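You operate a simulated robot arm through the tools that you are given. There is no shell and no other tool.

You are at the controls of a simulated robot arm. One attempt, no reset.

TASK
Put the green cover on the front lane of the collecting belt. Take the teal block and put it on the small orange tray. Fetch the blue cover and set it in the orange tray on the store bench. Shut the sleeve drawer. Fetch the oval bottle from the top of the sleeving bench and stand it on the glass of the light box. Put one of the brass plugs from the top of the sleeving bench on the shelf under the packing bench. Take the push cup and put it on the shelf under the sleeving bench. Stack the blue filter with white pleats that says "F56" from the top of the sleeving bench on top of the blue filter with white pleats that says "F72". Any order will do. Set down upright: oval bottle, push cup.

Only the result counts: the job must be done as asked and must still hold three seconds after the hand-in. Knocking over, shifting, dropping, spilling or breaking anything else fails it. A push-on lid holds only when it is set on centred and level and pressed home; a screw cap is set on level and turned clockwise until tight.

THE ROBOT
A 6-joint arm with a two-finger parallel gripper on a trunk, on a base that drives. Base frame: it is fixed to the floor where the robot stands at the start and does not move with it; the origin is under the middle of the robot, x ahead of it, y to its left, z up. Units: mm, rad, N and s.
Its first joint turns from -2.897 to 2.897 rad. Places, roughly: blue cover (6x7x5 cm) [-4400, -500, 900]; blue filter with white pleats [-6500, -1750, 750]; brass plug (4x4x4 cm) [-6900, -1200, 800]; front lane of the collecting belt (48x17 cm) [-2720, 300, 860]; glass of the light box (19x15 cm) [-5740, 1360, 900]; green cover (6x7x5 cm) [-2800, 0, 700]; orange tray on the store bench (24x15 cm) [-7420, 1040, 900]; oval bottle [-7000, -1000, 750]; push cup (7x7x8 cm) [-6500, -1100, 800]; shelf under the packing bench [-2800, -1500, 200]; shelf under the sleeving bench [-6600, -1500, 200]; sleeve drawer [-6500, -600, 700]; small orange tray (17x16x3 cm) [-600, 3200, 800]; teal block [-4250, 250, 750]. Payload 3.91 kg.
The tool frame sits at the grasp point between the pads (the TCP): z along the fingers, y along the line on which they close. The tips reach 30 mm beyond it. The gripper opens to 110 mm. The fingers are 20 mm wide and 10 mm thick; the gripper's body (48 by 112 mm) begins 55 mm behind the TCP.
Orientation is told as [roll, pitch, yaw] about the base's x, y, z axes, in that order, counted from this pose: with the fingers straight down and closing along the base's y, the tool's x points along the base's -x, its y along +y and its z along -z.

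THE INTERFACE
- The arm moves only by the tool send_rows. Its argument "targets" is a list of rows, each a list of 7 numbers: the shift along the tool's x, y, z in mm, then the turn, a rotation vector about the tool's x, y, z in rad, then the opening in per cent of the stroke, from 0 (shut) to 100 (fully open). In form: [[dx, dy, dz, ax, ay, az, gripper], ...]. A call has 1 to 20 rows; each row shifts and turns the commanded pose from where the row before left it, along the tool's axes as they then stand. A row lasts 0.2 s, in which the tool goes at most 50 mm and 0.15 rad; a call with a longer step from one row to the next is refused whole, and so is a gripper value outside its range. A pose out of reach is approached as far as the arm can. The call stops where the force on the tool passes 40 N (or 10 N more than at its start, if that is more) or the arm is blocked; 0.2 s more then pass. Each finger travels about 108 mm/s and halts on what it meets, pressing with about 22 N; the grip force reading is that of the motor and also rises with nothing between the fingers. The clock runs only during rows and for 0.2 s after the last one: add rows that do not move to give the fingers time. It gives the time, the measured TCP pose, the force on the tool (base axes), the opening and the grip force at its end, in the units of the frame above (readings bear some noise), with the torque about the TCP (base axes, N m) and any sound that the robot's microphone picked up.
- Cameras (640 x 400 px; columns grow to the right, rows downward): "scene" is now at [747.5, 185.3, 1057.9]; the picture's right is [-0.00, -0.65, -0.76], its down [-0.96, -0.20, 0.17] and it looks along [-0.26, 0.73, -0.63] (base axes); focal length 214 px, centre (320, 200). "wrist" rides on the gripper at [72, 17, -103] in the tool frame; the picture's right is [-0.23, 0.97, 0.00], its down [-0.76, -0.18, -0.62] and it looks along [-0.61, -0.14, 0.78] (tool axes); focal length 222 px, centre (320, 200). There is no depth. A picture from a camera that has moved, and an enlarged one, comes with that camera's place and axes in the base frame and with its lens.
- capture(camera): a new picture of that camera. It takes no simulated time.
- drive_base(legs): drives the robot by 1 to 6 legs, each [ahead, left, turn to the left] in mm, mm and rad, along the robot's own axes; the way and the turn of a leg run together, so that a leg with both is an arc; at most 1500 mm and 3.142 rad a leg. The arm and the cameras ride along, it lands a little off, and it stops where it bumps. It gives what a move gives.
- head_to(pan, tilt): turns the head with the scene camera to pan (to the left, within 1.396 rad either way) and tilt (down, from -0.506 to 1.204), counted from straight ahead of the robot. It gives what a move gives.
- close_up(camera, box): a new picture of the part [left, top, right, bottom] of that camera's present view, enlarged. It takes no simulated time.
- finish_job(): hands the job in; it is judged then, once.

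Nothing tells you exact positions but the pictures and the camera data. Unless the task says otherwise, let go and move clear before handing in.

The tools are called after "Emit:" as a command line: name --pt "numbers of a row" for each row, then --argument value for the rest, lists and objects as JSON in quotes. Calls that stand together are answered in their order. send_rows: Moves the arm, as the interface text tells. Its arguments: {"type":"object","properties":{"targets":{"type":"array","items":{"type":"array","items":{"type":"number"}}}},"required":["targets"]} The other tools are called the same way: drive_base (legs) drives the base; head_to (pan, tilt) turns the head that bears the scene camera; capture (camera) takes a picture; close_up (camera, box) takes an enlarged picture of a part of a camera's view; finish_job () hands the job in.

At the start:

```text
time_s: 0.0
eef_pos: [659.0, 114.6, 989.8]
ee_rot: [-0.001, 0.0, 0.001]
contact_force: [0.0, -0.3, 0.0]
torque: [-0.03, 0.01, 0.02]
grip_width: 110.1
grip_force: 0.0
robot x, y, heading: [-1.8, -2.1, -0.002]
head pan, tilt: [0.86, 0.267]
```

scene: 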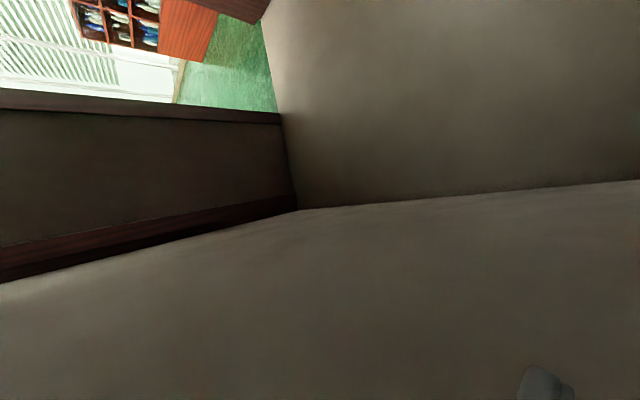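
wrist: 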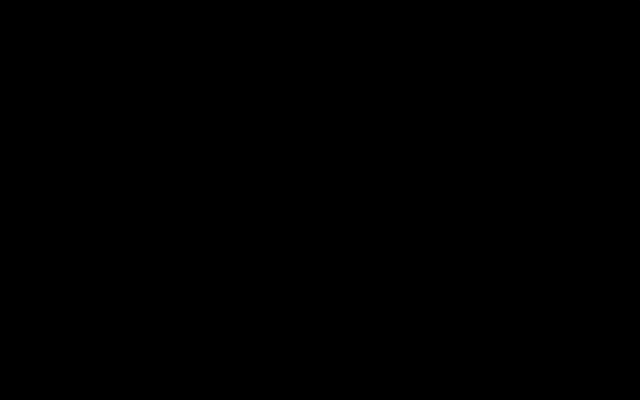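

I start by looking around: the first pictures show only walls close by, and the wrist view is black, so I'll check both cameras and the head.

Emit:
capture --camera "scene"

Emit:
capture --camera "wrist"

Emit:
head_to --pan 0 --tilt 0.3

Emit:
capture --camera "scene"

```text
taken
camera scene: at [747.5, 185.3, 1057.9], right [0.0, -0.65, -0.76], down [-0.96, -0.2, 0.17], along [-0.26, 0.73, -0.63], focal length 214 px, centre (320, 200)
```

scene: 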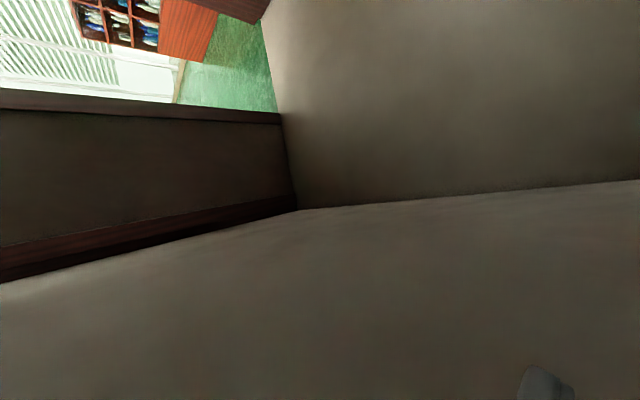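

```text
taken
camera wrist: at [586.6, 133.0, 1092.6], right [0.23, 0.97, 0.0], down [0.76, -0.18, 0.62], along [0.61, -0.14, -0.78], focal length 222 px, centre (320, 200)
```

wrist: 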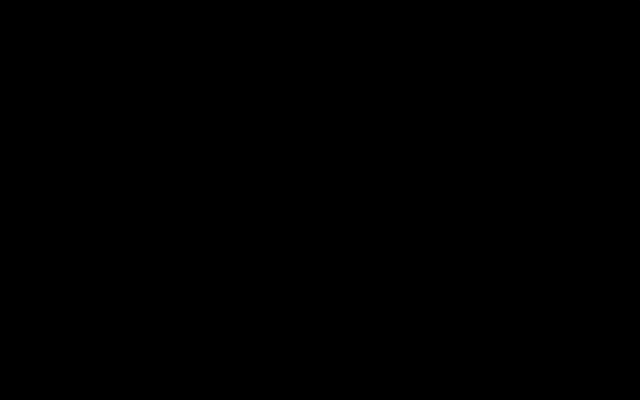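

```text
time_s: 1.2
eef_pos: [659.1, 114.0, 989.3]
ee_rot: [-0.001, 0.0, 0.001]
contact_force: [0.0, 0.0, -0.2]
torque: [0.01, 0.05, 0.0]
grip_width: 110.0
grip_force: 0.1
robot x, y, heading: [4.4, 2.9, -0.003]
head pan, tilt: [0.0, 0.3]
```

```text
taken
camera scene: at [744.4, 114.5, 1025.5], right [0.0, -1.0, 0.0], down [-0.96, 0.0, 0.3], along [-0.3, 0.0, -0.96], focal length 214 px, centre (320, 200)
```

scene: 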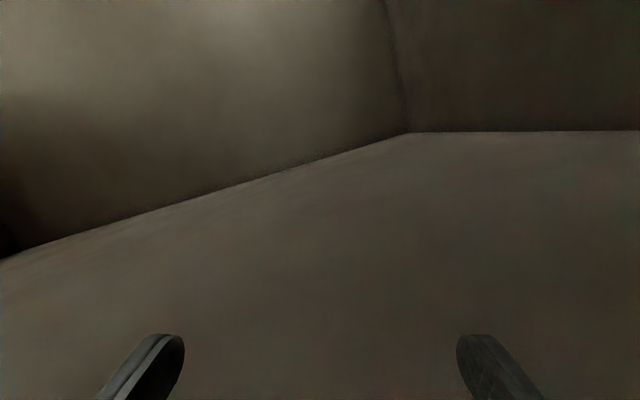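

The scene camera seems to ride ahead of the gripper and looks down at a corner of the room. I'll turn the tool level so that it looks ahead, and see whether that camera follows.

Emit:
send_rows --pt "0 0 0 0 -0.15 0 100" --pt "0 0 0 0 -0.15 0 100" --pt "0 0 0 0 -0.15 0 100" --pt "0 0 0 0 -0.15 0 100" --pt "0 0 0 0 -0.15 0 100" --pt "0 0 0 0 -0.15 0 100" --pt "0 0 0 0 -0.15 0 100" --pt "0 0 0 0 -0.15 0 100"

Emit:
capture --camera "scene"

Emit:
capture --camera "wrist"

```text
time_s: 3.0
eef_pos: [658.4, 114.8, 987.9]
ee_rot: [0.026, -1.194, -0.025]
contact_force: [1.0, -0.1, 0.8]
torque: [-0.03, 0.04, 0.0]
grip_width: 109.8
grip_force: 0.0
robot x, y, heading: [-1.6, 0.7, -0.002]
head pan, tilt: [0.0, 0.3]
```

```text
taken
camera scene: at [657.8, 113.1, 1077.9], right [0.0, -1.0, -0.01], down [-0.63, 0.01, -0.78], along [0.78, 0.0, -0.63], focal length 214 px, centre (320, 200)
```

scene: 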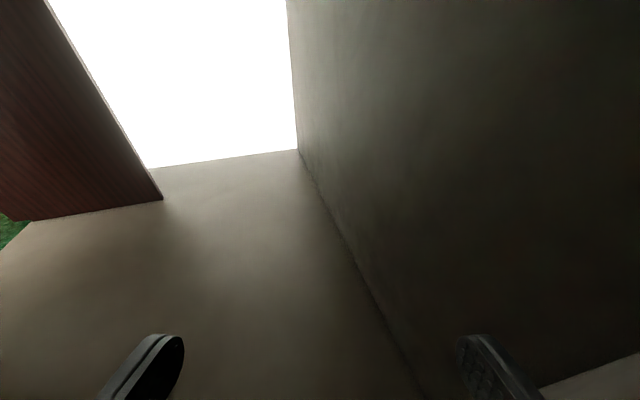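

```text
taken
camera wrist: at [535.8, 133.0, 959.1], right [0.09, 0.97, 0.22], down [-0.3, -0.19, 0.94], along [0.95, -0.15, 0.28], focal length 222 px, centre (320, 200)
```

wrist: 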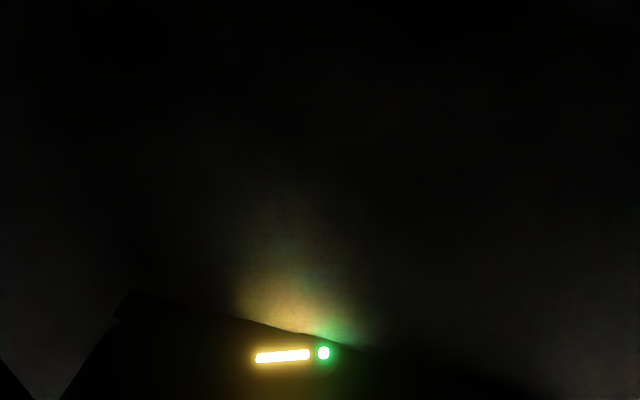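

The scene camera does ride on the gripper, upright when the tool is level. I'll level its view and pan around to find out what surrounds the robot.

Emit:
head_to --pan 0 --tilt -0.2

Emit:
capture --camera "scene"

Emit:
head_to --pan 1.39 --tilt -0.2

Emit:
capture --camera "scene"

Emit:
head_to --pan -1.39 --tilt -0.2

Emit:
capture --camera "scene"

```text
time_s: 3.9
eef_pos: [658.7, 114.1, 988.8]
ee_rot: [0.035, -1.193, -0.036]
contact_force: [-0.1, 0.6, -0.3]
torque: [-0.02, -0.01, -0.03]
grip_width: 110.1
grip_force: 0.0
robot x, y, heading: [2.8, 1.6, -0.001]
head pan, tilt: [0.0, -0.201]
```

```text
taken
camera scene: at [665.2, 111.9, 1123.6], right [-0.01, -1.0, -0.01], down [-0.18, 0.01, -0.98], along [0.98, 0.0, -0.18], focal length 214 px, centre (320, 200)
```

scene: 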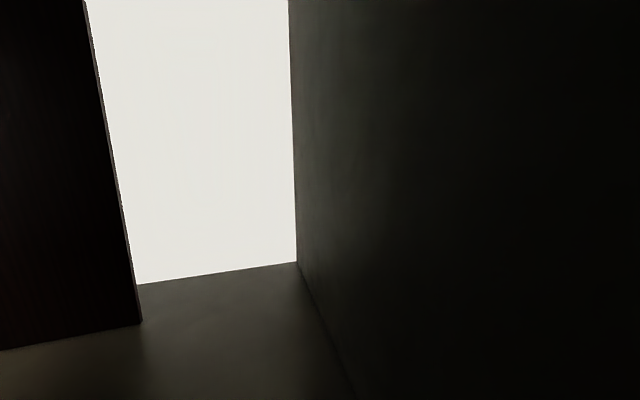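

```text
time_s: 5.4
eef_pos: [659.0, 113.8, 987.3]
ee_rot: [0.033, -1.192, -0.037]
contact_force: [-0.1, -0.4, -0.2]
torque: [-0.01, 0.01, 0.03]
grip_width: 109.8
grip_force: 0.0
robot x, y, heading: [-2.2, -1.4, 0.001]
head pan, tilt: [1.389, -0.201]
```

```text
taken
camera scene: at [602.4, 193.7, 1149.8], right [0.91, -0.18, -0.36], down [-0.33, 0.21, -0.92], along [0.24, 0.96, 0.13], focal length 214 px, centre (320, 200)
```

scene: 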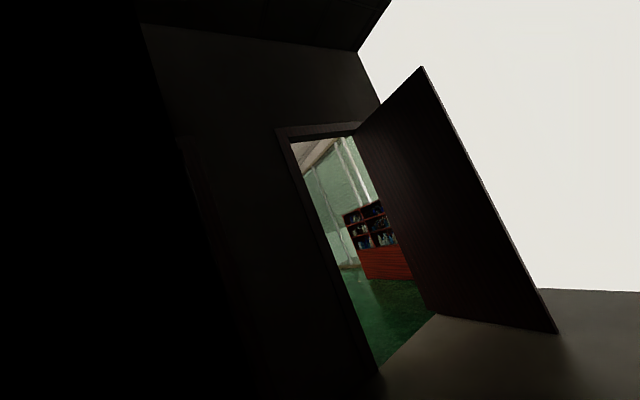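

```text
time_s: 7.9
eef_pos: [657.5, 114.3, 989.0]
ee_rot: [0.034, -1.192, -0.037]
contact_force: [-0.3, 0.4, -0.6]
torque: [0.0, 0.02, -0.04]
grip_width: 110.2
grip_force: 0.1
robot x, y, heading: [-0.7, 1.7, -0.0]
head pan, tilt: [-1.389, -0.201]
```

```text
taken
camera scene: at [601.4, 30.1, 1147.7], right [-0.92, -0.18, 0.36], down [-0.33, -0.18, -0.93], along [0.23, -0.97, 0.11], focal length 214 px, centre (320, 200)
```

scene: 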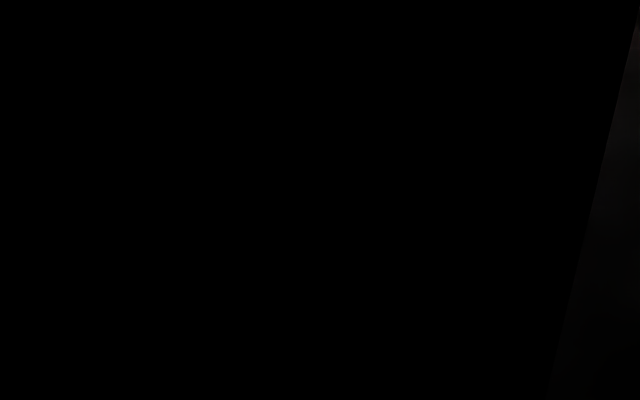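

The geometry suggests the gripper pokes through a wall plane into a corridor with an open door, while the robot body is in a dark place behind it. I'll back up a little and look again.

Emit:
drive_base --legs '[[-400, 0, 0]]'

Emit:
head_to --pan 0 --tilt -0.2

Emit:
capture --camera "scene"

Emit:
head_to --pan 1.39 --tilt -0.2

Emit:
capture --camera "scene"

Emit:
capture --camera "wrist"

```text
time_s: 10.4
eef_pos: [262.0, 110.0, 989.3]
ee_rot: [-0.001, -1.201, -0.008]
contact_force: [0.3, 0.0, -0.3]
torque: [0.04, -0.02, 0.01]
grip_width: 109.9
grip_force: 0.1
robot x, y, heading: [-399.6, 1.3, -0.011]
head pan, tilt: [-1.389, -0.201]
```

```text
time_s: 11.9
eef_pos: [261.6, 110.5, 989.8]
ee_rot: [-0.001, -1.199, -0.01]
contact_force: [0.2, -1.1, 0.0]
torque: [-0.03, -0.02, -0.01]
grip_width: 110.0
grip_force: 0.1
robot x, y, heading: [-400.7, 3.2, -0.012]
head pan, tilt: [0.0, -0.201]
```

```text
taken
camera scene: at [267.9, 109.0, 1124.7], right [-0.01, -1.0, 0.0], down [-0.17, 0.0, -0.99], along [0.99, -0.01, -0.17], focal length 214 px, centre (320, 200)
```

scene: 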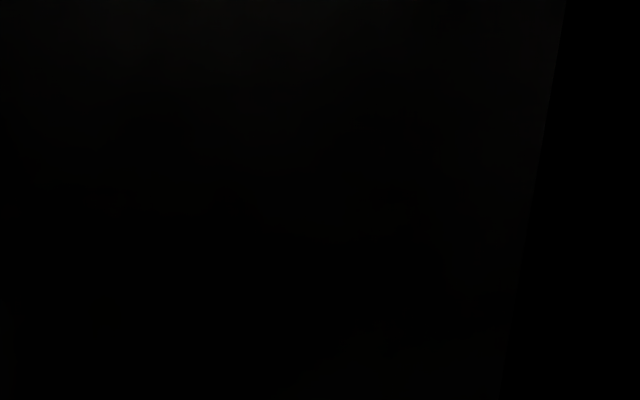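

```text
time_s: 13.4
eef_pos: [262.3, 108.9, 989.2]
ee_rot: [-0.001, -1.199, -0.01]
contact_force: [0.0, -0.6, -0.2]
torque: [-0.02, -0.01, -0.02]
grip_width: 109.9
grip_force: 0.0
robot x, y, heading: [-399.4, -0.7, -0.014]
head pan, tilt: [1.389, -0.201]
```

```text
taken
camera scene: at [205.3, 191.5, 1149.4], right [0.91, -0.19, -0.36], down [-0.32, 0.2, -0.93], along [0.25, 0.96, 0.12], focal length 214 px, centre (320, 200)
```

scene: 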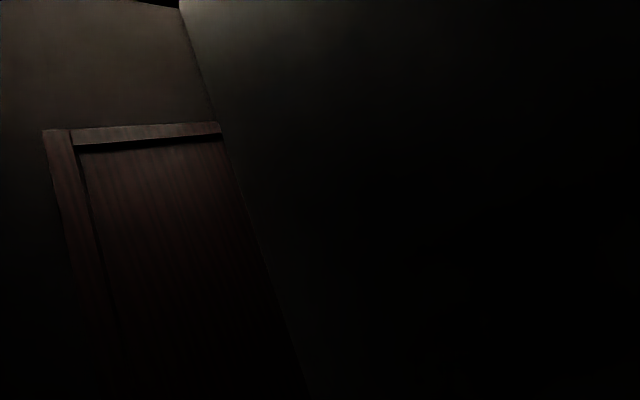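

```text
taken
camera wrist: at [139.7, 128.8, 959.4], right [0.09, 0.97, 0.21], down [-0.31, -0.17, 0.94], along [0.95, -0.15, 0.28], focal length 222 px, centre (320, 200)
```

wrist: 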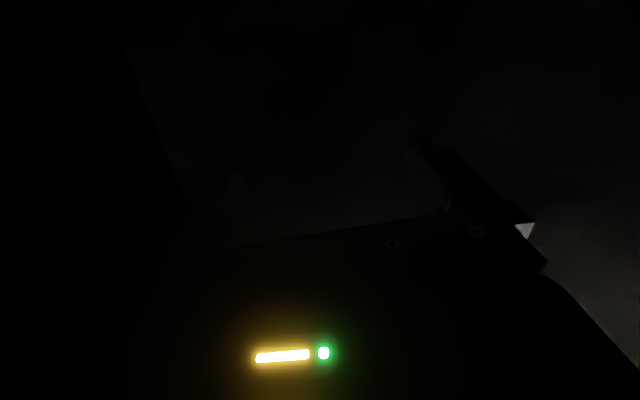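

The robot stands in a dark room with a door on its left; the work places lie behind it. I'll turn around and look toward -x.

Emit:
drive_base --legs '[[0, 0, 1.571]]'

Emit:
head_to --pan 0 --tilt -0.25

Emit:
capture --camera "scene"

Emit:
head_to --pan 1.39 --tilt -0.2

Emit:
capture --camera "scene"

```text
time_s: 17.6
eef_pos: [-489.3, 664.3, 989.6]
ee_rot: [0.0, -1.2, 1.536]
contact_force: [-0.1, -0.2, -0.2]
torque: [0.02, 0.01, 0.01]
grip_width: 109.8
grip_force: 0.1
robot x, y, heading: [-398.7, -1.6, 1.537]
head pan, tilt: [1.389, -0.201]
```

```text
time_s: 19.1
eef_pos: [-487.8, 664.1, 990.5]
ee_rot: [0.0, -1.199, 1.536]
contact_force: [0.5, 0.1, -0.3]
torque: [0.0, -0.03, 0.04]
grip_width: 110.2
grip_force: 0.1
robot x, y, heading: [-397.1, 5.0, 1.537]
head pan, tilt: [0.0, -0.25]
```

```text
taken
camera scene: at [-485.6, 665.8, 1129.2], right [1.0, -0.04, 0.0], down [0.0, -0.12, -0.99], along [0.03, 0.99, -0.12], focal length 214 px, centre (320, 200)
```

scene: 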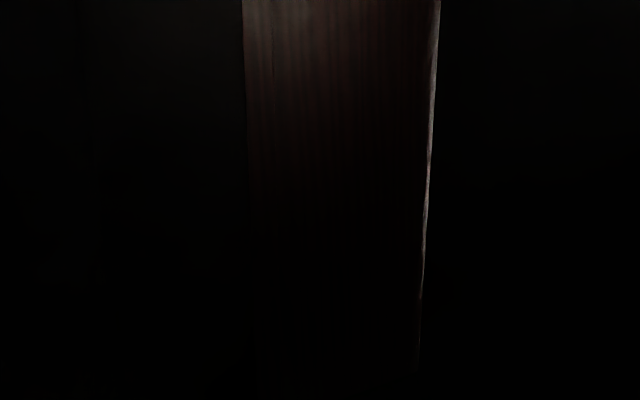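

```text
time_s: 20.6
eef_pos: [-489.8, 664.5, 988.8]
ee_rot: [0.0, -1.201, 1.536]
contact_force: [0.5, 0.2, -0.2]
torque: [0.0, 0.02, 0.02]
grip_width: 110.0
grip_force: 0.1
robot x, y, heading: [-396.6, -0.4, 1.538]
head pan, tilt: [1.389, -0.201]
```

```text
taken
camera scene: at [-569.6, 605.9, 1149.4], right [0.21, 0.91, -0.36], down [-0.21, -0.31, -0.93], along [-0.95, 0.27, 0.12], focal length 214 px, centre (320, 200)
```

scene: 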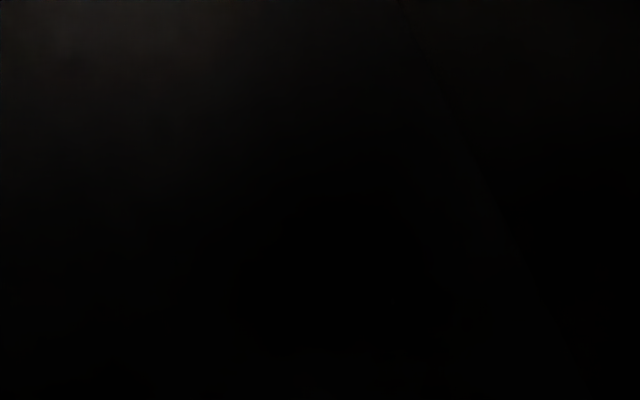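

It is still dark here. I'll turn on to face -x, go ahead about a metre toward the packing bench area, and look again.

Emit:
drive_base --legs '[[0, 0, 1.604]]'

Emit:
head_to --pan 0 --tilt -0.25

Emit:
capture --camera "scene"

Emit:
drive_base --legs '[[500, 0, 0]]'

Emit:
capture --camera "scene"

```text
time_s: 22.8
eef_pos: [-819.2, 518.1, 988.5]
ee_rot: [0.026, -1.196, 2.045]
contact_force: [21.6, -1.5, 0.7]
torque: [-0.01, 0.05, 0.17]
grip_width: 101.1
grip_force: 0.0
robot x, y, heading: [-395.8, 5.6, 2.104]
head pan, tilt: [1.389, -0.201]
stopped in leg 1: the force on the tool passed its limit at 144 N (the readings are from after the stop); the commanded pose is now the measured one
```

```text
time_s: 24.4
eef_pos: [-820.7, 518.4, 990.2]
ee_rot: [0.028, -1.2, 2.047]
contact_force: [31.2, -6.4, 21.7]
torque: [-0.03, 1.38, 0.48]
grip_width: 98.1
grip_force: 0.1
robot x, y, heading: [-397.2, 3.1, 2.098]
head pan, tilt: [0.0, -0.25]
```

```text
taken
camera scene: at [-816.8, 519.2, 1129.6], right [0.88, 0.48, -0.01], down [0.05, -0.11, -0.99], along [-0.48, 0.87, -0.12], focal length 214 px, centre (320, 200)
```

scene: 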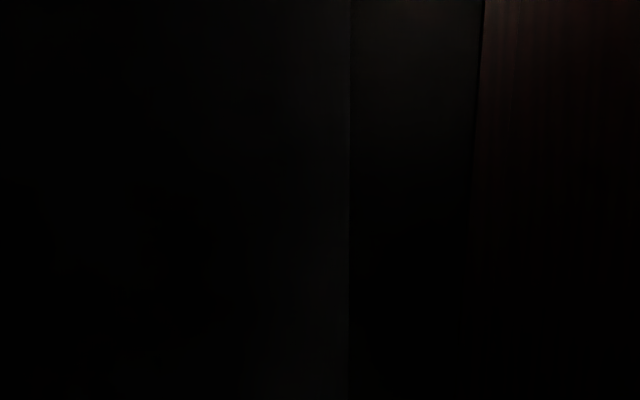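

```text
time_s: 25.1
eef_pos: [-819.3, 522.0, 988.4]
ee_rot: [0.024, -1.197, 2.045]
contact_force: [16.3, 1.1, 0.3]
torque: [0.0, -0.04, 0.0]
grip_width: 102.2
grip_force: 0.2
robot x, y, heading: [-397.4, 4.0, 2.091]
head pan, tilt: [0.0, -0.25]
stopped in leg 1: the force on the tool passed its limit at 58 N (the readings are from after the stop); the commanded pose is now the measured one
```

```text
taken
camera scene: at [-816.0, 523.9, 1128.0], right [0.88, 0.48, -0.01], down [0.05, -0.11, -0.99], along [-0.48, 0.87, -0.12], focal length 214 px, centre (320, 200)
```

scene: 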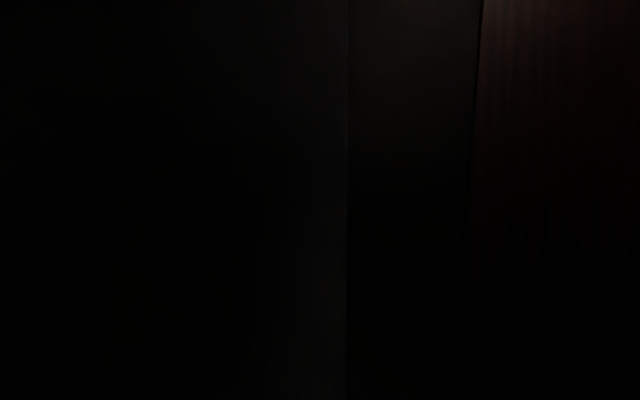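

The left finger met something solid near [-870, 530]; I'll back off from it and look at what it is, with close-ups since it is so dark.

Emit:
drive_base --legs '[[0, 0, -0.25]]'

Emit:
head_to --pan 0.8 --tilt 0.1

Emit:
capture --camera "scene"

Emit:
close_up --camera "scene" --box '[160, 0, 480, 200]'

Emit:
capture --camera "wrist"

```text
time_s: 26.4
eef_pos: [-681.5, 608.4, 988.0]
ee_rot: [0.024, -1.198, 1.8]
contact_force: [-0.7, 0.2, -0.2]
torque: [-0.04, 0.0, -0.03]
grip_width: 110.0
grip_force: 0.0
robot x, y, heading: [-396.4, 4.2, 1.846]
head pan, tilt: [0.0, -0.25]
```

```text
time_s: 27.5
eef_pos: [-681.2, 608.9, 989.2]
ee_rot: [0.024, -1.198, 1.804]
contact_force: [0.4, -1.0, -0.5]
torque: [-0.02, -0.02, -0.02]
grip_width: 110.0
grip_force: 0.0
robot x, y, heading: [-399.3, 3.4, 1.846]
head pan, tilt: [0.799, 0.099]
```

```text
taken
camera scene: at [-735.3, 568.4, 1106.2], right [0.51, 0.82, -0.27], down [0.17, -0.4, -0.9], along [-0.85, 0.41, -0.34], focal length 214 px, centre (320, 200)
```

scene: 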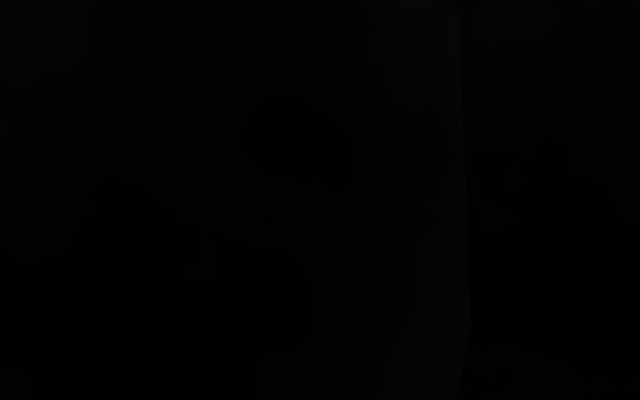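

```text
2.00 times, centred on (320, 100) of scene
camera zoom: at [-735.3, 568.4, 1106.2], right [0.51, 0.82, -0.27], down [0.17, -0.4, -0.9], along [-0.85, 0.41, -0.34], focal length 429 px, centre (320, 400)
```

zoom: 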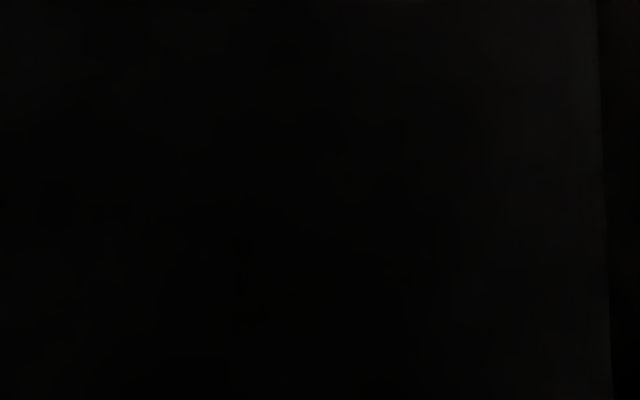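

```text
taken
camera wrist: at [-667.6, 486.9, 958.4], right [-0.96, -0.16, 0.22], down [0.26, -0.25, 0.93], along [-0.1, 0.96, 0.28], focal length 222 px, centre (320, 200)
```

wrist: 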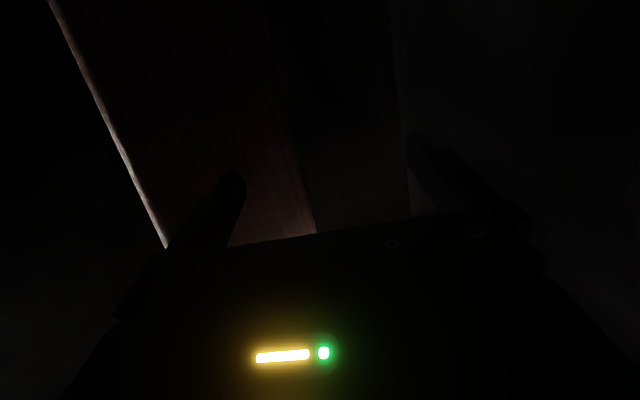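

The room looks like a small dark closet with a brown door at its +y end, and I'm now squared up with that door wall. I'll slide over in front of the door and look at it and its bright edge.

Emit:
drive_base --legs '[[0, -500, 0]]'

Emit:
head_to --pan 0 --tilt -0.3

Emit:
capture --camera "scene"

Emit:
head_to --pan 0 --tilt 0.5

Emit:
capture --camera "scene"

```text
time_s: 30.4
eef_pos: [-213.5, 743.6, 988.4]
ee_rot: [0.025, -1.196, 1.809]
contact_force: [0.2, -0.2, -0.5]
torque: [-0.01, 0.02, -0.01]
grip_width: 109.9
grip_force: 0.0
robot x, y, heading: [72.8, 142.4, 1.856]
head pan, tilt: [0.799, 0.099]
```

```text
time_s: 31.5
eef_pos: [-213.5, 742.8, 988.1]
ee_rot: [0.024, -1.197, 1.81]
contact_force: [-0.1, 0.6, 0.0]
torque: [0.01, -0.02, 0.0]
grip_width: 109.9
grip_force: 0.0
robot x, y, heading: [73.2, 140.5, 1.856]
head pan, tilt: [0.0, -0.3]
```

```text
taken
camera scene: at [-209.7, 744.6, 1132.5], right [0.97, 0.26, -0.01], down [0.01, -0.07, -1.0], along [-0.26, 0.96, -0.07], focal length 214 px, centre (320, 200)
```

scene: 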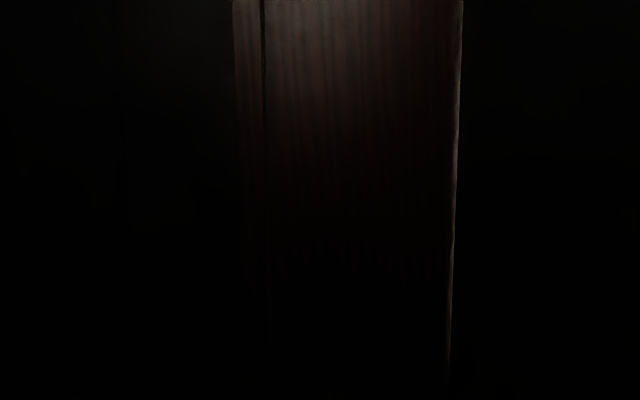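

```text
time_s: 32.7
eef_pos: [-214.3, 743.4, 987.9]
ee_rot: [0.025, -1.198, 1.81]
contact_force: [-0.4, 0.1, 0.4]
torque: [0.0, -0.01, 0.06]
grip_width: 110.0
grip_force: 0.1
robot x, y, heading: [73.9, 141.1, 1.854]
head pan, tilt: [0.0, 0.499]
```

```text
taken
camera scene: at [-206.4, 730.4, 1061.3], right [0.97, 0.26, -0.01], down [0.19, -0.74, -0.64], along [-0.17, 0.62, -0.77], focal length 214 px, centre (320, 200)
```

scene: 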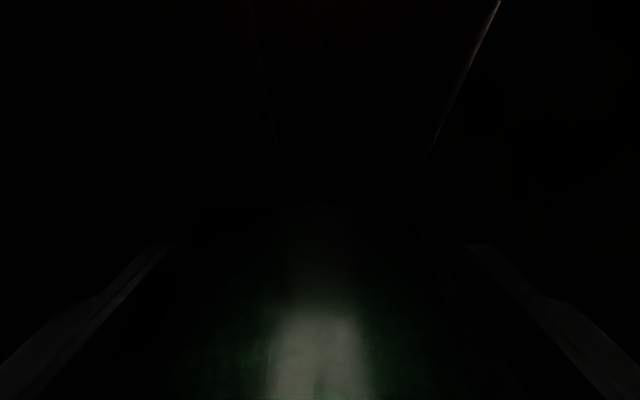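

Now I can see a green floor with a light patch below the gripper and a door leaf with a frame ahead. I'll look further down and to the sides.

Emit:
head_to --pan 0 --tilt 1.2

Emit:
capture --camera "scene"

Emit:
head_to --pan 1.39 --tilt 0.5

Emit:
capture --camera "scene"

Emit:
head_to --pan -1.39 --tilt 0.3

Emit:
capture --camera "scene"

```text
time_s: 33.7
eef_pos: [-213.9, 744.4, 987.5]
ee_rot: [0.024, -1.197, 1.81]
contact_force: [-0.1, -0.3, 0.5]
torque: [-0.01, -0.01, -0.02]
grip_width: 110.0
grip_force: 0.0
robot x, y, heading: [73.5, 140.5, 1.854]
head pan, tilt: [0.0, 1.201]
```

```text
taken
camera scene: at [-193.3, 679.9, 1024.1], right [0.97, 0.26, -0.01], down [0.26, -0.97, 0.0], along [-0.01, 0.0, -1.0], focal length 214 px, centre (320, 200)
```

scene: 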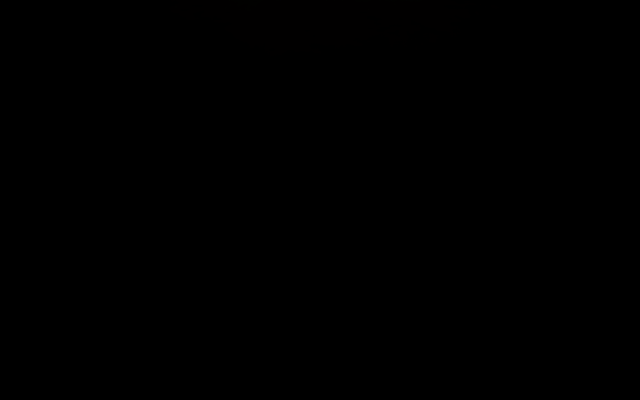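

```text
time_s: 35.3
eef_pos: [-214.7, 743.3, 987.7]
ee_rot: [0.025, -1.197, 1.81]
contact_force: [1.7, -0.1, 0.2]
torque: [-0.03, 0.05, -0.03]
grip_width: 109.9
grip_force: 0.1
robot x, y, heading: [75.0, 140.9, 1.859]
head pan, tilt: [1.389, 0.499]
```

```text
taken
camera scene: at [-274.7, 640.3, 1089.2], right [-0.06, 0.93, -0.36], down [0.55, -0.27, -0.79], along [-0.83, -0.25, -0.5], focal length 214 px, centre (320, 200)
```

scene: 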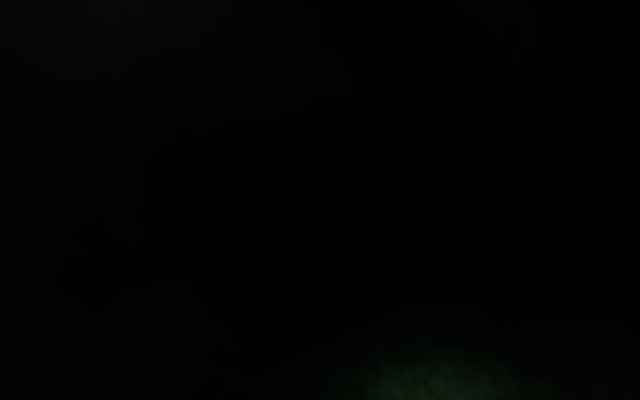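

```text
time_s: 37.7
eef_pos: [-213.3, 743.4, 987.8]
ee_rot: [0.024, -1.199, 1.811]
contact_force: [-0.2, 0.3, -0.3]
torque: [0.0, 0.01, 0.0]
grip_width: 110.0
grip_force: 0.1
robot x, y, heading: [73.7, 139.3, 1.851]
head pan, tilt: [-1.389, 0.3]
```

```text
taken
camera scene: at [-101.3, 694.0, 1104.6], right [0.41, -0.84, 0.36], down [-0.19, -0.46, -0.87], along [0.89, 0.29, -0.35], focal length 214 px, centre (320, 200)
```

scene: 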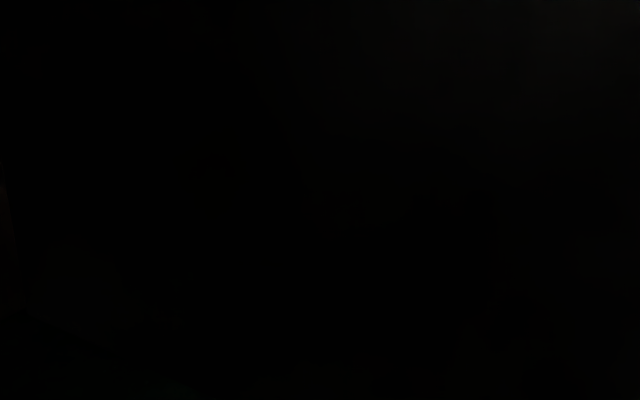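

I'll drive closer to the door to look for a handle or a gap.

Emit:
drive_base --legs '[[450, 0, 0]]'

Emit:
head_to --pan 0 --tilt -0.3

Emit:
capture --camera "scene"

Emit:
head_to --pan -0.7 --tilt -0.5

Emit:
capture --camera "scene"

Emit:
capture --camera "wrist"

```text
time_s: 40.4
eef_pos: [-349.8, 1168.9, 988.5]
ee_rot: [0.024, -1.197, 1.822]
contact_force: [1.5, 0.8, -0.1]
torque: [-0.02, 0.0, 0.03]
grip_width: 110.0
grip_force: 0.1
robot x, y, heading: [-56.0, 573.5, 1.867]
head pan, tilt: [-1.389, 0.3]
```

```text
time_s: 42.0
eef_pos: [-350.7, 1170.3, 987.9]
ee_rot: [0.023, -1.198, 1.823]
contact_force: [0.1, -0.9, 1.0]
torque: [-0.03, 0.0, 0.03]
grip_width: 110.1
grip_force: 0.1
robot x, y, heading: [-56.8, 569.0, 1.875]
head pan, tilt: [0.0, -0.3]
```

```text
taken
camera scene: at [-346.0, 1170.4, 1132.5], right [0.96, 0.27, -0.01], down [0.01, -0.07, -1.0], along [-0.27, 0.96, -0.07], focal length 214 px, centre (320, 200)
```

scene: 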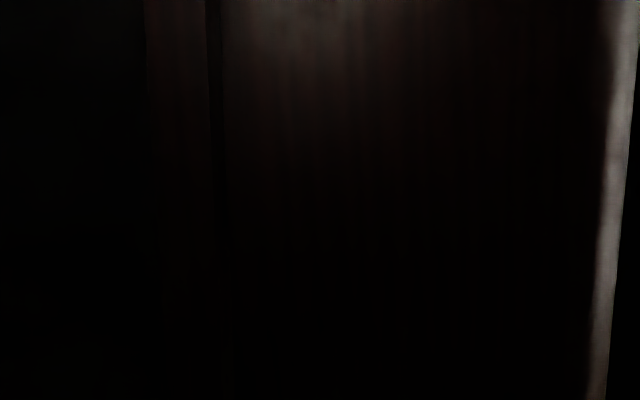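

```text
time_s: 43.0
eef_pos: [-349.2, 1169.8, 987.9]
ee_rot: [0.024, -1.197, 1.823]
contact_force: [-0.3, 0.1, 0.7]
torque: [-0.02, 0.01, -0.01]
grip_width: 110.1
grip_force: 0.1
robot x, y, heading: [-52.9, 570.6, 1.87]
head pan, tilt: [-0.7, -0.499]
```

```text
taken
camera scene: at [-298.9, 1162.8, 1155.6], right [0.9, -0.37, 0.23], down [0.28, 0.1, -0.95], along [0.33, 0.92, 0.2], focal length 214 px, centre (320, 200)
```

scene: 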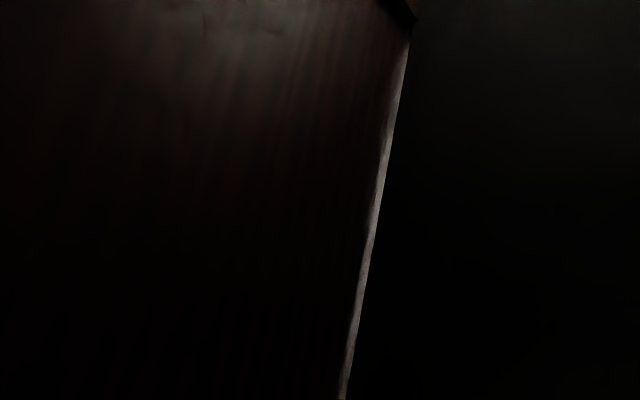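

```text
taken
camera wrist: at [-333.3, 1047.4, 958.4], right [-0.96, -0.18, 0.22], down [0.26, -0.24, 0.93], along [-0.12, 0.95, 0.28], focal length 222 px, centre (320, 200)
```

wrist: 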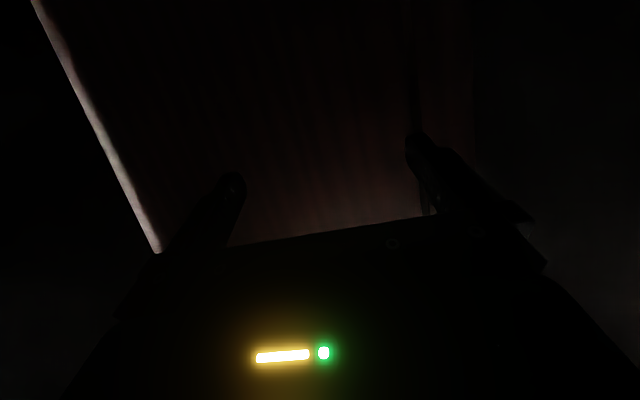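

The bright strip is at the right edge of the door leaf. Since the arm had passed through the front wall at the start without any contact, I'll test whether the base can pass that way by strafing right.

Emit:
drive_base --legs '[[0, -500, 0]]'

Emit:
head_to --pan 0 --tilt -0.3

Emit:
capture --camera "scene"

```text
time_s: 45.9
eef_pos: [123.6, 1314.2, 987.9]
ee_rot: [0.024, -1.198, 1.816]
contact_force: [0.7, -0.2, -0.2]
torque: [0.05, -0.02, 0.03]
grip_width: 110.0
grip_force: 0.0
robot x, y, heading: [416.7, 716.8, 1.863]
head pan, tilt: [-0.7, -0.499]
```

```text
time_s: 47.0
eef_pos: [125.0, 1313.8, 988.1]
ee_rot: [0.023, -1.197, 1.815]
contact_force: [0.9, -0.2, -0.6]
torque: [0.0, 0.01, -0.01]
grip_width: 109.9
grip_force: 0.1
robot x, y, heading: [413.9, 716.1, 1.866]
head pan, tilt: [0.0, -0.3]
```

```text
taken
camera scene: at [128.0, 1314.8, 1132.5], right [0.96, 0.26, -0.01], down [0.01, -0.07, -1.0], along [-0.26, 0.96, -0.07], focal length 214 px, centre (320, 200)
```

scene: 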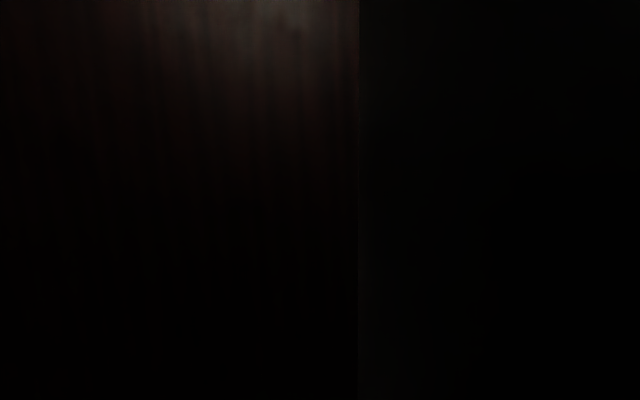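

The base passes the front wall plane freely, so I'll go on strafing into the lit corridor and line up with the open door there.

Emit:
drive_base --legs '[[0, -600, 0], [0, -650, 0]]'

Emit:
capture --camera "scene"

```text
time_s: 53.7
eef_pos: [1338.6, 1685.9, 989.0]
ee_rot: [0.023, -1.198, 1.828]
contact_force: [0.0, 0.1, 1.1]
torque: [-0.03, -0.01, 0.03]
grip_width: 110.1
grip_force: 0.2
robot x, y, heading: [1636.1, 1091.1, 1.874]
head pan, tilt: [0.0, -0.3]
```

```text
taken
camera scene: at [1342.3, 1688.3, 1132.5], right [0.96, 0.28, -0.01], down [0.01, -0.07, -1.0], along [-0.28, 0.96, -0.07], focal length 214 px, centre (320, 200)
```

scene: 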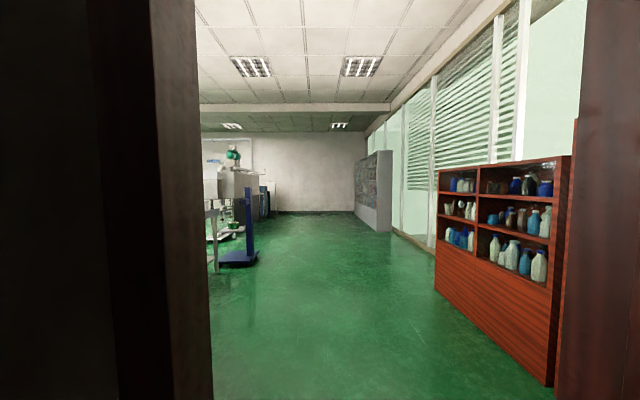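

The open door leads into the bright hall, straight ahead. I'll drive through its middle and look to the left where the work places are.

Emit:
drive_base --legs '[[0, -30, -0.02], [900, 0, 0]]'

Emit:
head_to --pan 0.7 --tilt -0.2

Emit:
capture --camera "scene"

Emit:
head_to --pan 1.39 --tilt -0.2

Emit:
capture --camera "scene"

```text
time_s: 58.9
eef_pos: [1118.9, 2564.5, 987.9]
ee_rot: [0.025, -1.197, 1.816]
contact_force: [0.7, -0.4, 0.2]
torque: [-0.02, 0.0, 0.02]
grip_width: 110.1
grip_force: 0.0
robot x, y, heading: [1409.1, 1963.6, 1.863]
head pan, tilt: [0.0, -0.3]
```

```text
time_s: 60.0
eef_pos: [1119.3, 2564.9, 987.2]
ee_rot: [0.024, -1.198, 1.818]
contact_force: [0.6, -0.6, 0.3]
torque: [0.0, 0.0, -0.01]
grip_width: 109.9
grip_force: 0.0
robot x, y, heading: [1411.4, 1967.8, 1.861]
head pan, tilt: [0.7, -0.201]
```

```text
taken
camera scene: at [1075.3, 2535.0, 1130.9], right [0.58, 0.78, -0.24], down [-0.07, -0.24, -0.97], along [-0.81, 0.58, -0.08], focal length 214 px, centre (320, 200)
```

scene: 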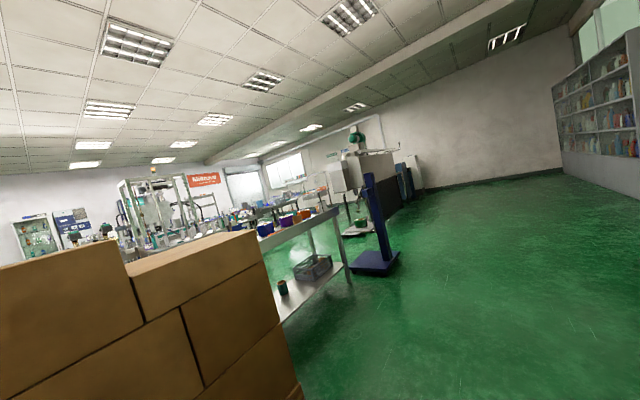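

```text
time_s: 61.0
eef_pos: [1118.9, 2564.3, 988.4]
ee_rot: [0.026, -1.198, 1.816]
contact_force: [0.9, -0.8, -0.4]
torque: [-0.01, 0.02, -0.01]
grip_width: 110.0
grip_force: 0.0
robot x, y, heading: [1411.8, 1964.5, 1.867]
head pan, tilt: [1.389, -0.201]
```

```text
taken
camera scene: at [1060.1, 2483.9, 1148.9], right [-0.07, 0.93, -0.36], down [-0.11, -0.37, -0.92], along [-0.99, -0.03, 0.13], focal length 214 px, centre (320, 200)
```

scene: 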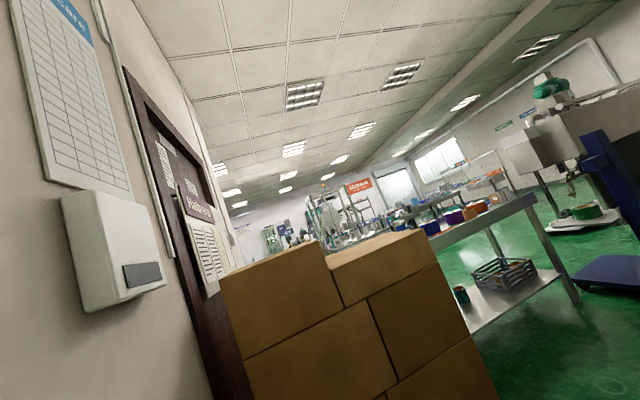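

I see the hall: a stack of carton boxes to the left, a steel table behind it, and benches further on. I'll drive out a bit more, raise the arm for a better view, and survey.

Emit:
drive_base --legs '[[900, 0, 0], [0, 0, 1.0]]'

Emit:
head_to --pan 0 --tilt -0.1

Emit:
send_rows --pt "-40 0 -15 0 0 0 50" --pt "-40 0 -15 0 0 0 50" --pt "-40 0 -15 0 0 0 50" --pt "-40 0 -15 0 0 0 50" --pt "-40 0 -15 0 0 0 50" --pt "-40 0 -15 0 0 0 50" --pt "-40 0 -15 0 0 0 50" --pt "-40 0 -15 0 0 0 50"

Emit:
capture --camera "scene"

```text
time_s: 68.3
eef_pos: [490.2, 2919.8, 988.0]
ee_rot: [0.025, -1.196, 2.805]
contact_force: [0.3, 0.3, -0.2]
torque: [0.0, 0.03, -0.01]
grip_width: 110.0
grip_force: 0.1
robot x, y, heading: [1152.9, 2836.3, 2.849]
head pan, tilt: [1.389, -0.201]
```

```text
time_s: 69.9
eef_pos: [488.8, 2920.0, 988.0]
ee_rot: [0.024, -1.198, 2.803]
contact_force: [-0.3, 0.0, -0.1]
torque: [-0.01, 0.02, 0.03]
grip_width: 110.1
grip_force: 0.0
robot x, y, heading: [1151.7, 2834.3, 2.846]
head pan, tilt: [0.0, -0.099]
```

```text
time_s: 71.7
eef_pos: [488.0, 2922.9, 1328.3]
ee_rot: [0.024, -1.195, 2.803]
contact_force: [0.0, -0.4, -0.6]
torque: [-0.02, 0.02, 0.0]
grip_width: 55.0
grip_force: 0.1
robot x, y, heading: [1150.3, 2835.0, 2.847]
head pan, tilt: [0.0, -0.099]
```

```text
taken
camera scene: at [487.9, 2925.6, 1453.8], right [0.31, 0.95, -0.01], down [0.26, -0.09, -0.96], along [-0.92, 0.3, -0.27], focal length 214 px, centre (320, 200)
```

scene: 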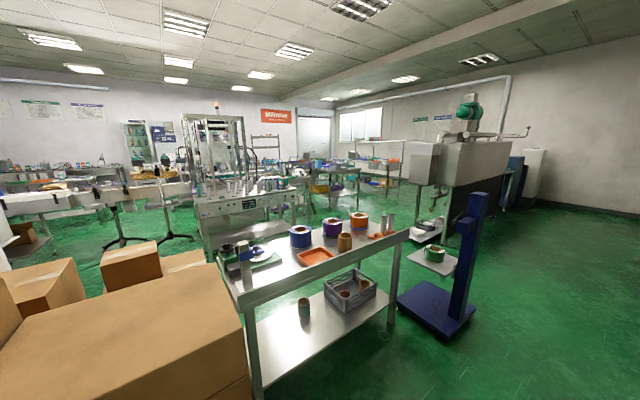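

Great overview: the small orange tray is on the steel table in front, with a scale to its right and boxes to its left. I'll look left and right to find a way around to the belts.

Emit:
head_to --pan 0.7 --tilt -0.1

Emit:
capture --camera "scene"

Emit:
head_to --pan -0.7 --tilt 0

Emit:
capture --camera "scene"

Emit:
head_to --pan 0 --tilt 0.4

Emit:
capture --camera "scene"

```text
time_s: 72.7
eef_pos: [487.5, 2924.1, 1327.5]
ee_rot: [0.025, -1.197, 2.803]
contact_force: [0.2, 0.2, 0.3]
torque: [0.0, -0.03, 0.04]
grip_width: 55.0
grip_force: 0.1
robot x, y, heading: [1152.7, 2832.7, 2.848]
head pan, tilt: [0.7, -0.099]
```

```text
taken
camera scene: at [488.6, 2866.4, 1461.3], right [-0.33, 0.91, -0.24], down [0.26, -0.16, -0.95], along [-0.91, -0.38, -0.18], focal length 214 px, centre (320, 200)
```

scene: 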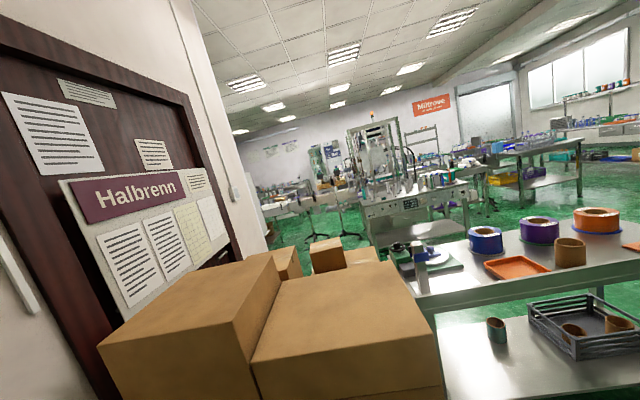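

```text
time_s: 74.3
eef_pos: [487.7, 2924.2, 1327.1]
ee_rot: [0.025, -1.197, 2.802]
contact_force: [-0.5, 1.2, 0.7]
torque: [0.03, 0.0, -0.03]
grip_width: 54.7
grip_force: 0.0
robot x, y, heading: [1150.8, 2831.8, 2.851]
head pan, tilt: [-0.7, 0.0]
```

```text
taken
camera scene: at [525.1, 2974.3, 1451.3], right [0.81, 0.54, 0.23], down [0.34, -0.12, -0.93], along [-0.48, 0.83, -0.28], focal length 214 px, centre (320, 200)
```

scene: 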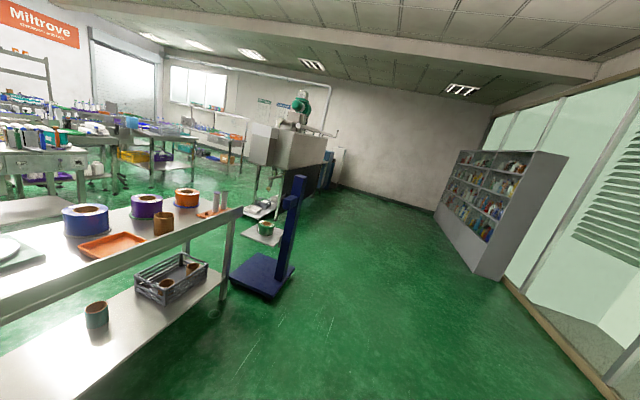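

```text
time_s: 75.3
eef_pos: [486.9, 2923.9, 1327.5]
ee_rot: [0.025, -1.197, 2.802]
contact_force: [0.3, -0.7, 1.6]
torque: [0.02, 0.0, 0.0]
grip_width: 54.9
grip_force: 0.1
robot x, y, heading: [1150.7, 2830.8, 2.851]
head pan, tilt: [0.0, 0.4]
```

```text
taken
camera scene: at [498.8, 2921.7, 1408.7], right [0.31, 0.95, -0.01], down [0.66, -0.22, -0.72], along [-0.68, 0.22, -0.7], focal length 214 px, centre (320, 200)
```

scene: 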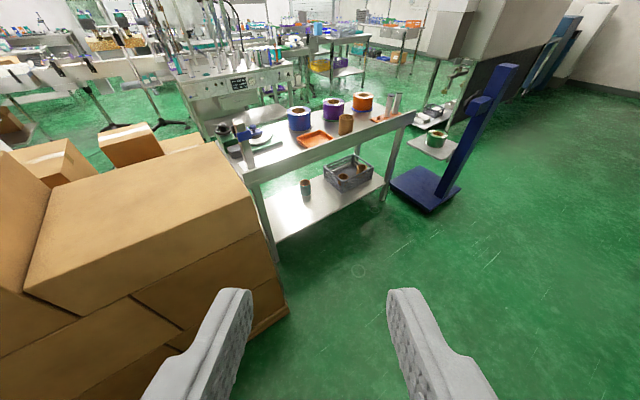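

I have a rough map now: the way round leads past the right side of the scale, then between the steel table and the white machine. I'll tuck the arm in and drive around.

Emit:
send_rows --pt "15.7 0 -40 0 0 0 50" --pt "15.7 0 -40 0 0 0 50" --pt "15.7 0 -40 0 0 0 50" --pt "15.7 0 -40 0 0 0 50" --pt "15.7 0 -40 0 0 0 50" --pt "15.7 0 -40 0 0 0 50" --pt "15.7 0 -40 0 0 0 50"

Emit:
drive_base --legs '[[0, 0, 0.573], [0, -1350, 0], [0, -1350, 0]]'

Emit:
head_to --pan 0 --tilt 0.1

Emit:
capture --camera "scene"

```text
time_s: 76.9
eef_pos: [772.5, 2830.3, 1330.3]
ee_rot: [0.026, -1.198, 2.803]
contact_force: [-0.5, -0.7, -1.6]
torque: [-0.03, 0.02, -0.06]
grip_width: 54.9
grip_force: 0.1
robot x, y, heading: [1152.9, 2833.7, 2.844]
head pan, tilt: [0.0, 0.4]
```

```text
time_s: 91.5
eef_pos: [105.6, 5209.2, 1330.8]
ee_rot: [0.026, -1.196, -2.907]
contact_force: [-0.1, -0.6, -0.1]
torque: [0.02, 0.0, 0.01]
grip_width: 55.0
grip_force: 0.1
robot x, y, heading: [425.7, 5415.2, -2.862]
head pan, tilt: [0.0, 0.4]
```

```text
time_s: 92.3
eef_pos: [105.7, 5208.7, 1330.2]
ee_rot: [0.025, -1.197, -2.905]
contact_force: [-0.5, -0.1, 0.9]
torque: [-0.03, 0.03, -0.02]
grip_width: 55.2
grip_force: 0.0
robot x, y, heading: [421.1, 5415.7, -2.863]
head pan, tilt: [0.0, 0.099]
```

```text
taken
camera scene: at [107.5, 5208.6, 1437.7], right [-0.26, 0.97, -0.01], down [0.44, 0.11, -0.89], along [-0.86, -0.23, -0.46], focal length 214 px, centre (320, 200)
```

scene: 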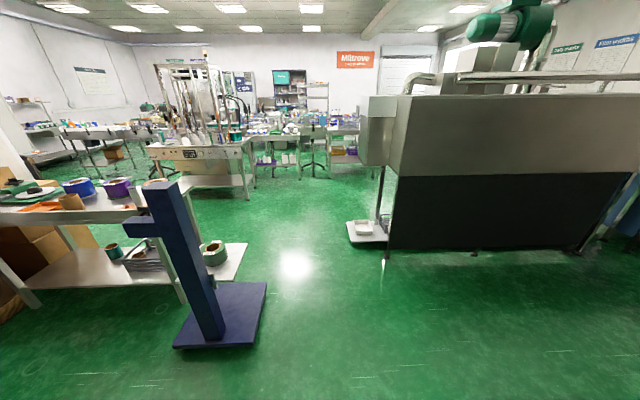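

The gap between scale and the dark machine is about 760 mm wide around b≈4900 (room axes); I'll go through its middle.

Emit:
drive_base --legs '[[0, 170, 0], [1300, 0, 0], [1250, 0, 0]]'

Emit:
capture --camera "scene"

Emit:
head_to --pan 1.2 --tilt 0

Emit:
capture --camera "scene"

```text
time_s: 105.8
eef_pos: [-2288.1, 4311.9, 1329.5]
ee_rot: [0.024, -1.198, -2.906]
contact_force: [-0.2, -0.2, 0.1]
torque: [-0.01, -0.01, -0.01]
grip_width: 55.0
grip_force: 0.1
robot x, y, heading: [-1972.3, 4519.3, -2.861]
head pan, tilt: [0.0, 0.099]
```

```text
taken
camera scene: at [-2287.7, 4312.1, 1437.8], right [-0.26, 0.97, -0.01], down [0.44, 0.11, -0.89], along [-0.86, -0.23, -0.46], focal length 214 px, centre (320, 200)
```

scene: 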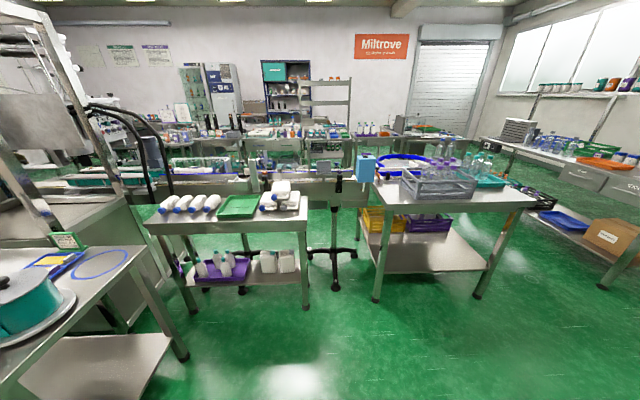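

```text
time_s: 107.2
eef_pos: [-2289.9, 4313.1, 1330.6]
ee_rot: [0.024, -1.198, -2.907]
contact_force: [-0.1, -0.8, 0.0]
torque: [-0.01, -0.02, -0.06]
grip_width: 55.2
grip_force: 0.0
robot x, y, heading: [-1976.8, 4519.0, -2.857]
head pan, tilt: [1.201, 0.0]
```

```text
taken
camera scene: at [-2216.1, 4244.6, 1468.6], right [-0.93, 0.13, -0.34], down [0.35, 0.09, -0.93], along [-0.09, -0.99, -0.12], focal length 214 px, centre (320, 200)
```

scene: 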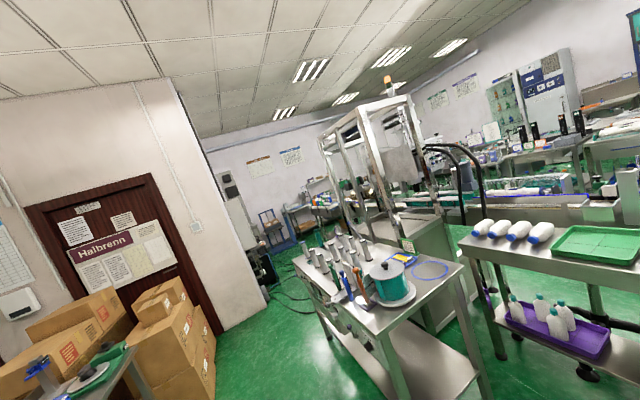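

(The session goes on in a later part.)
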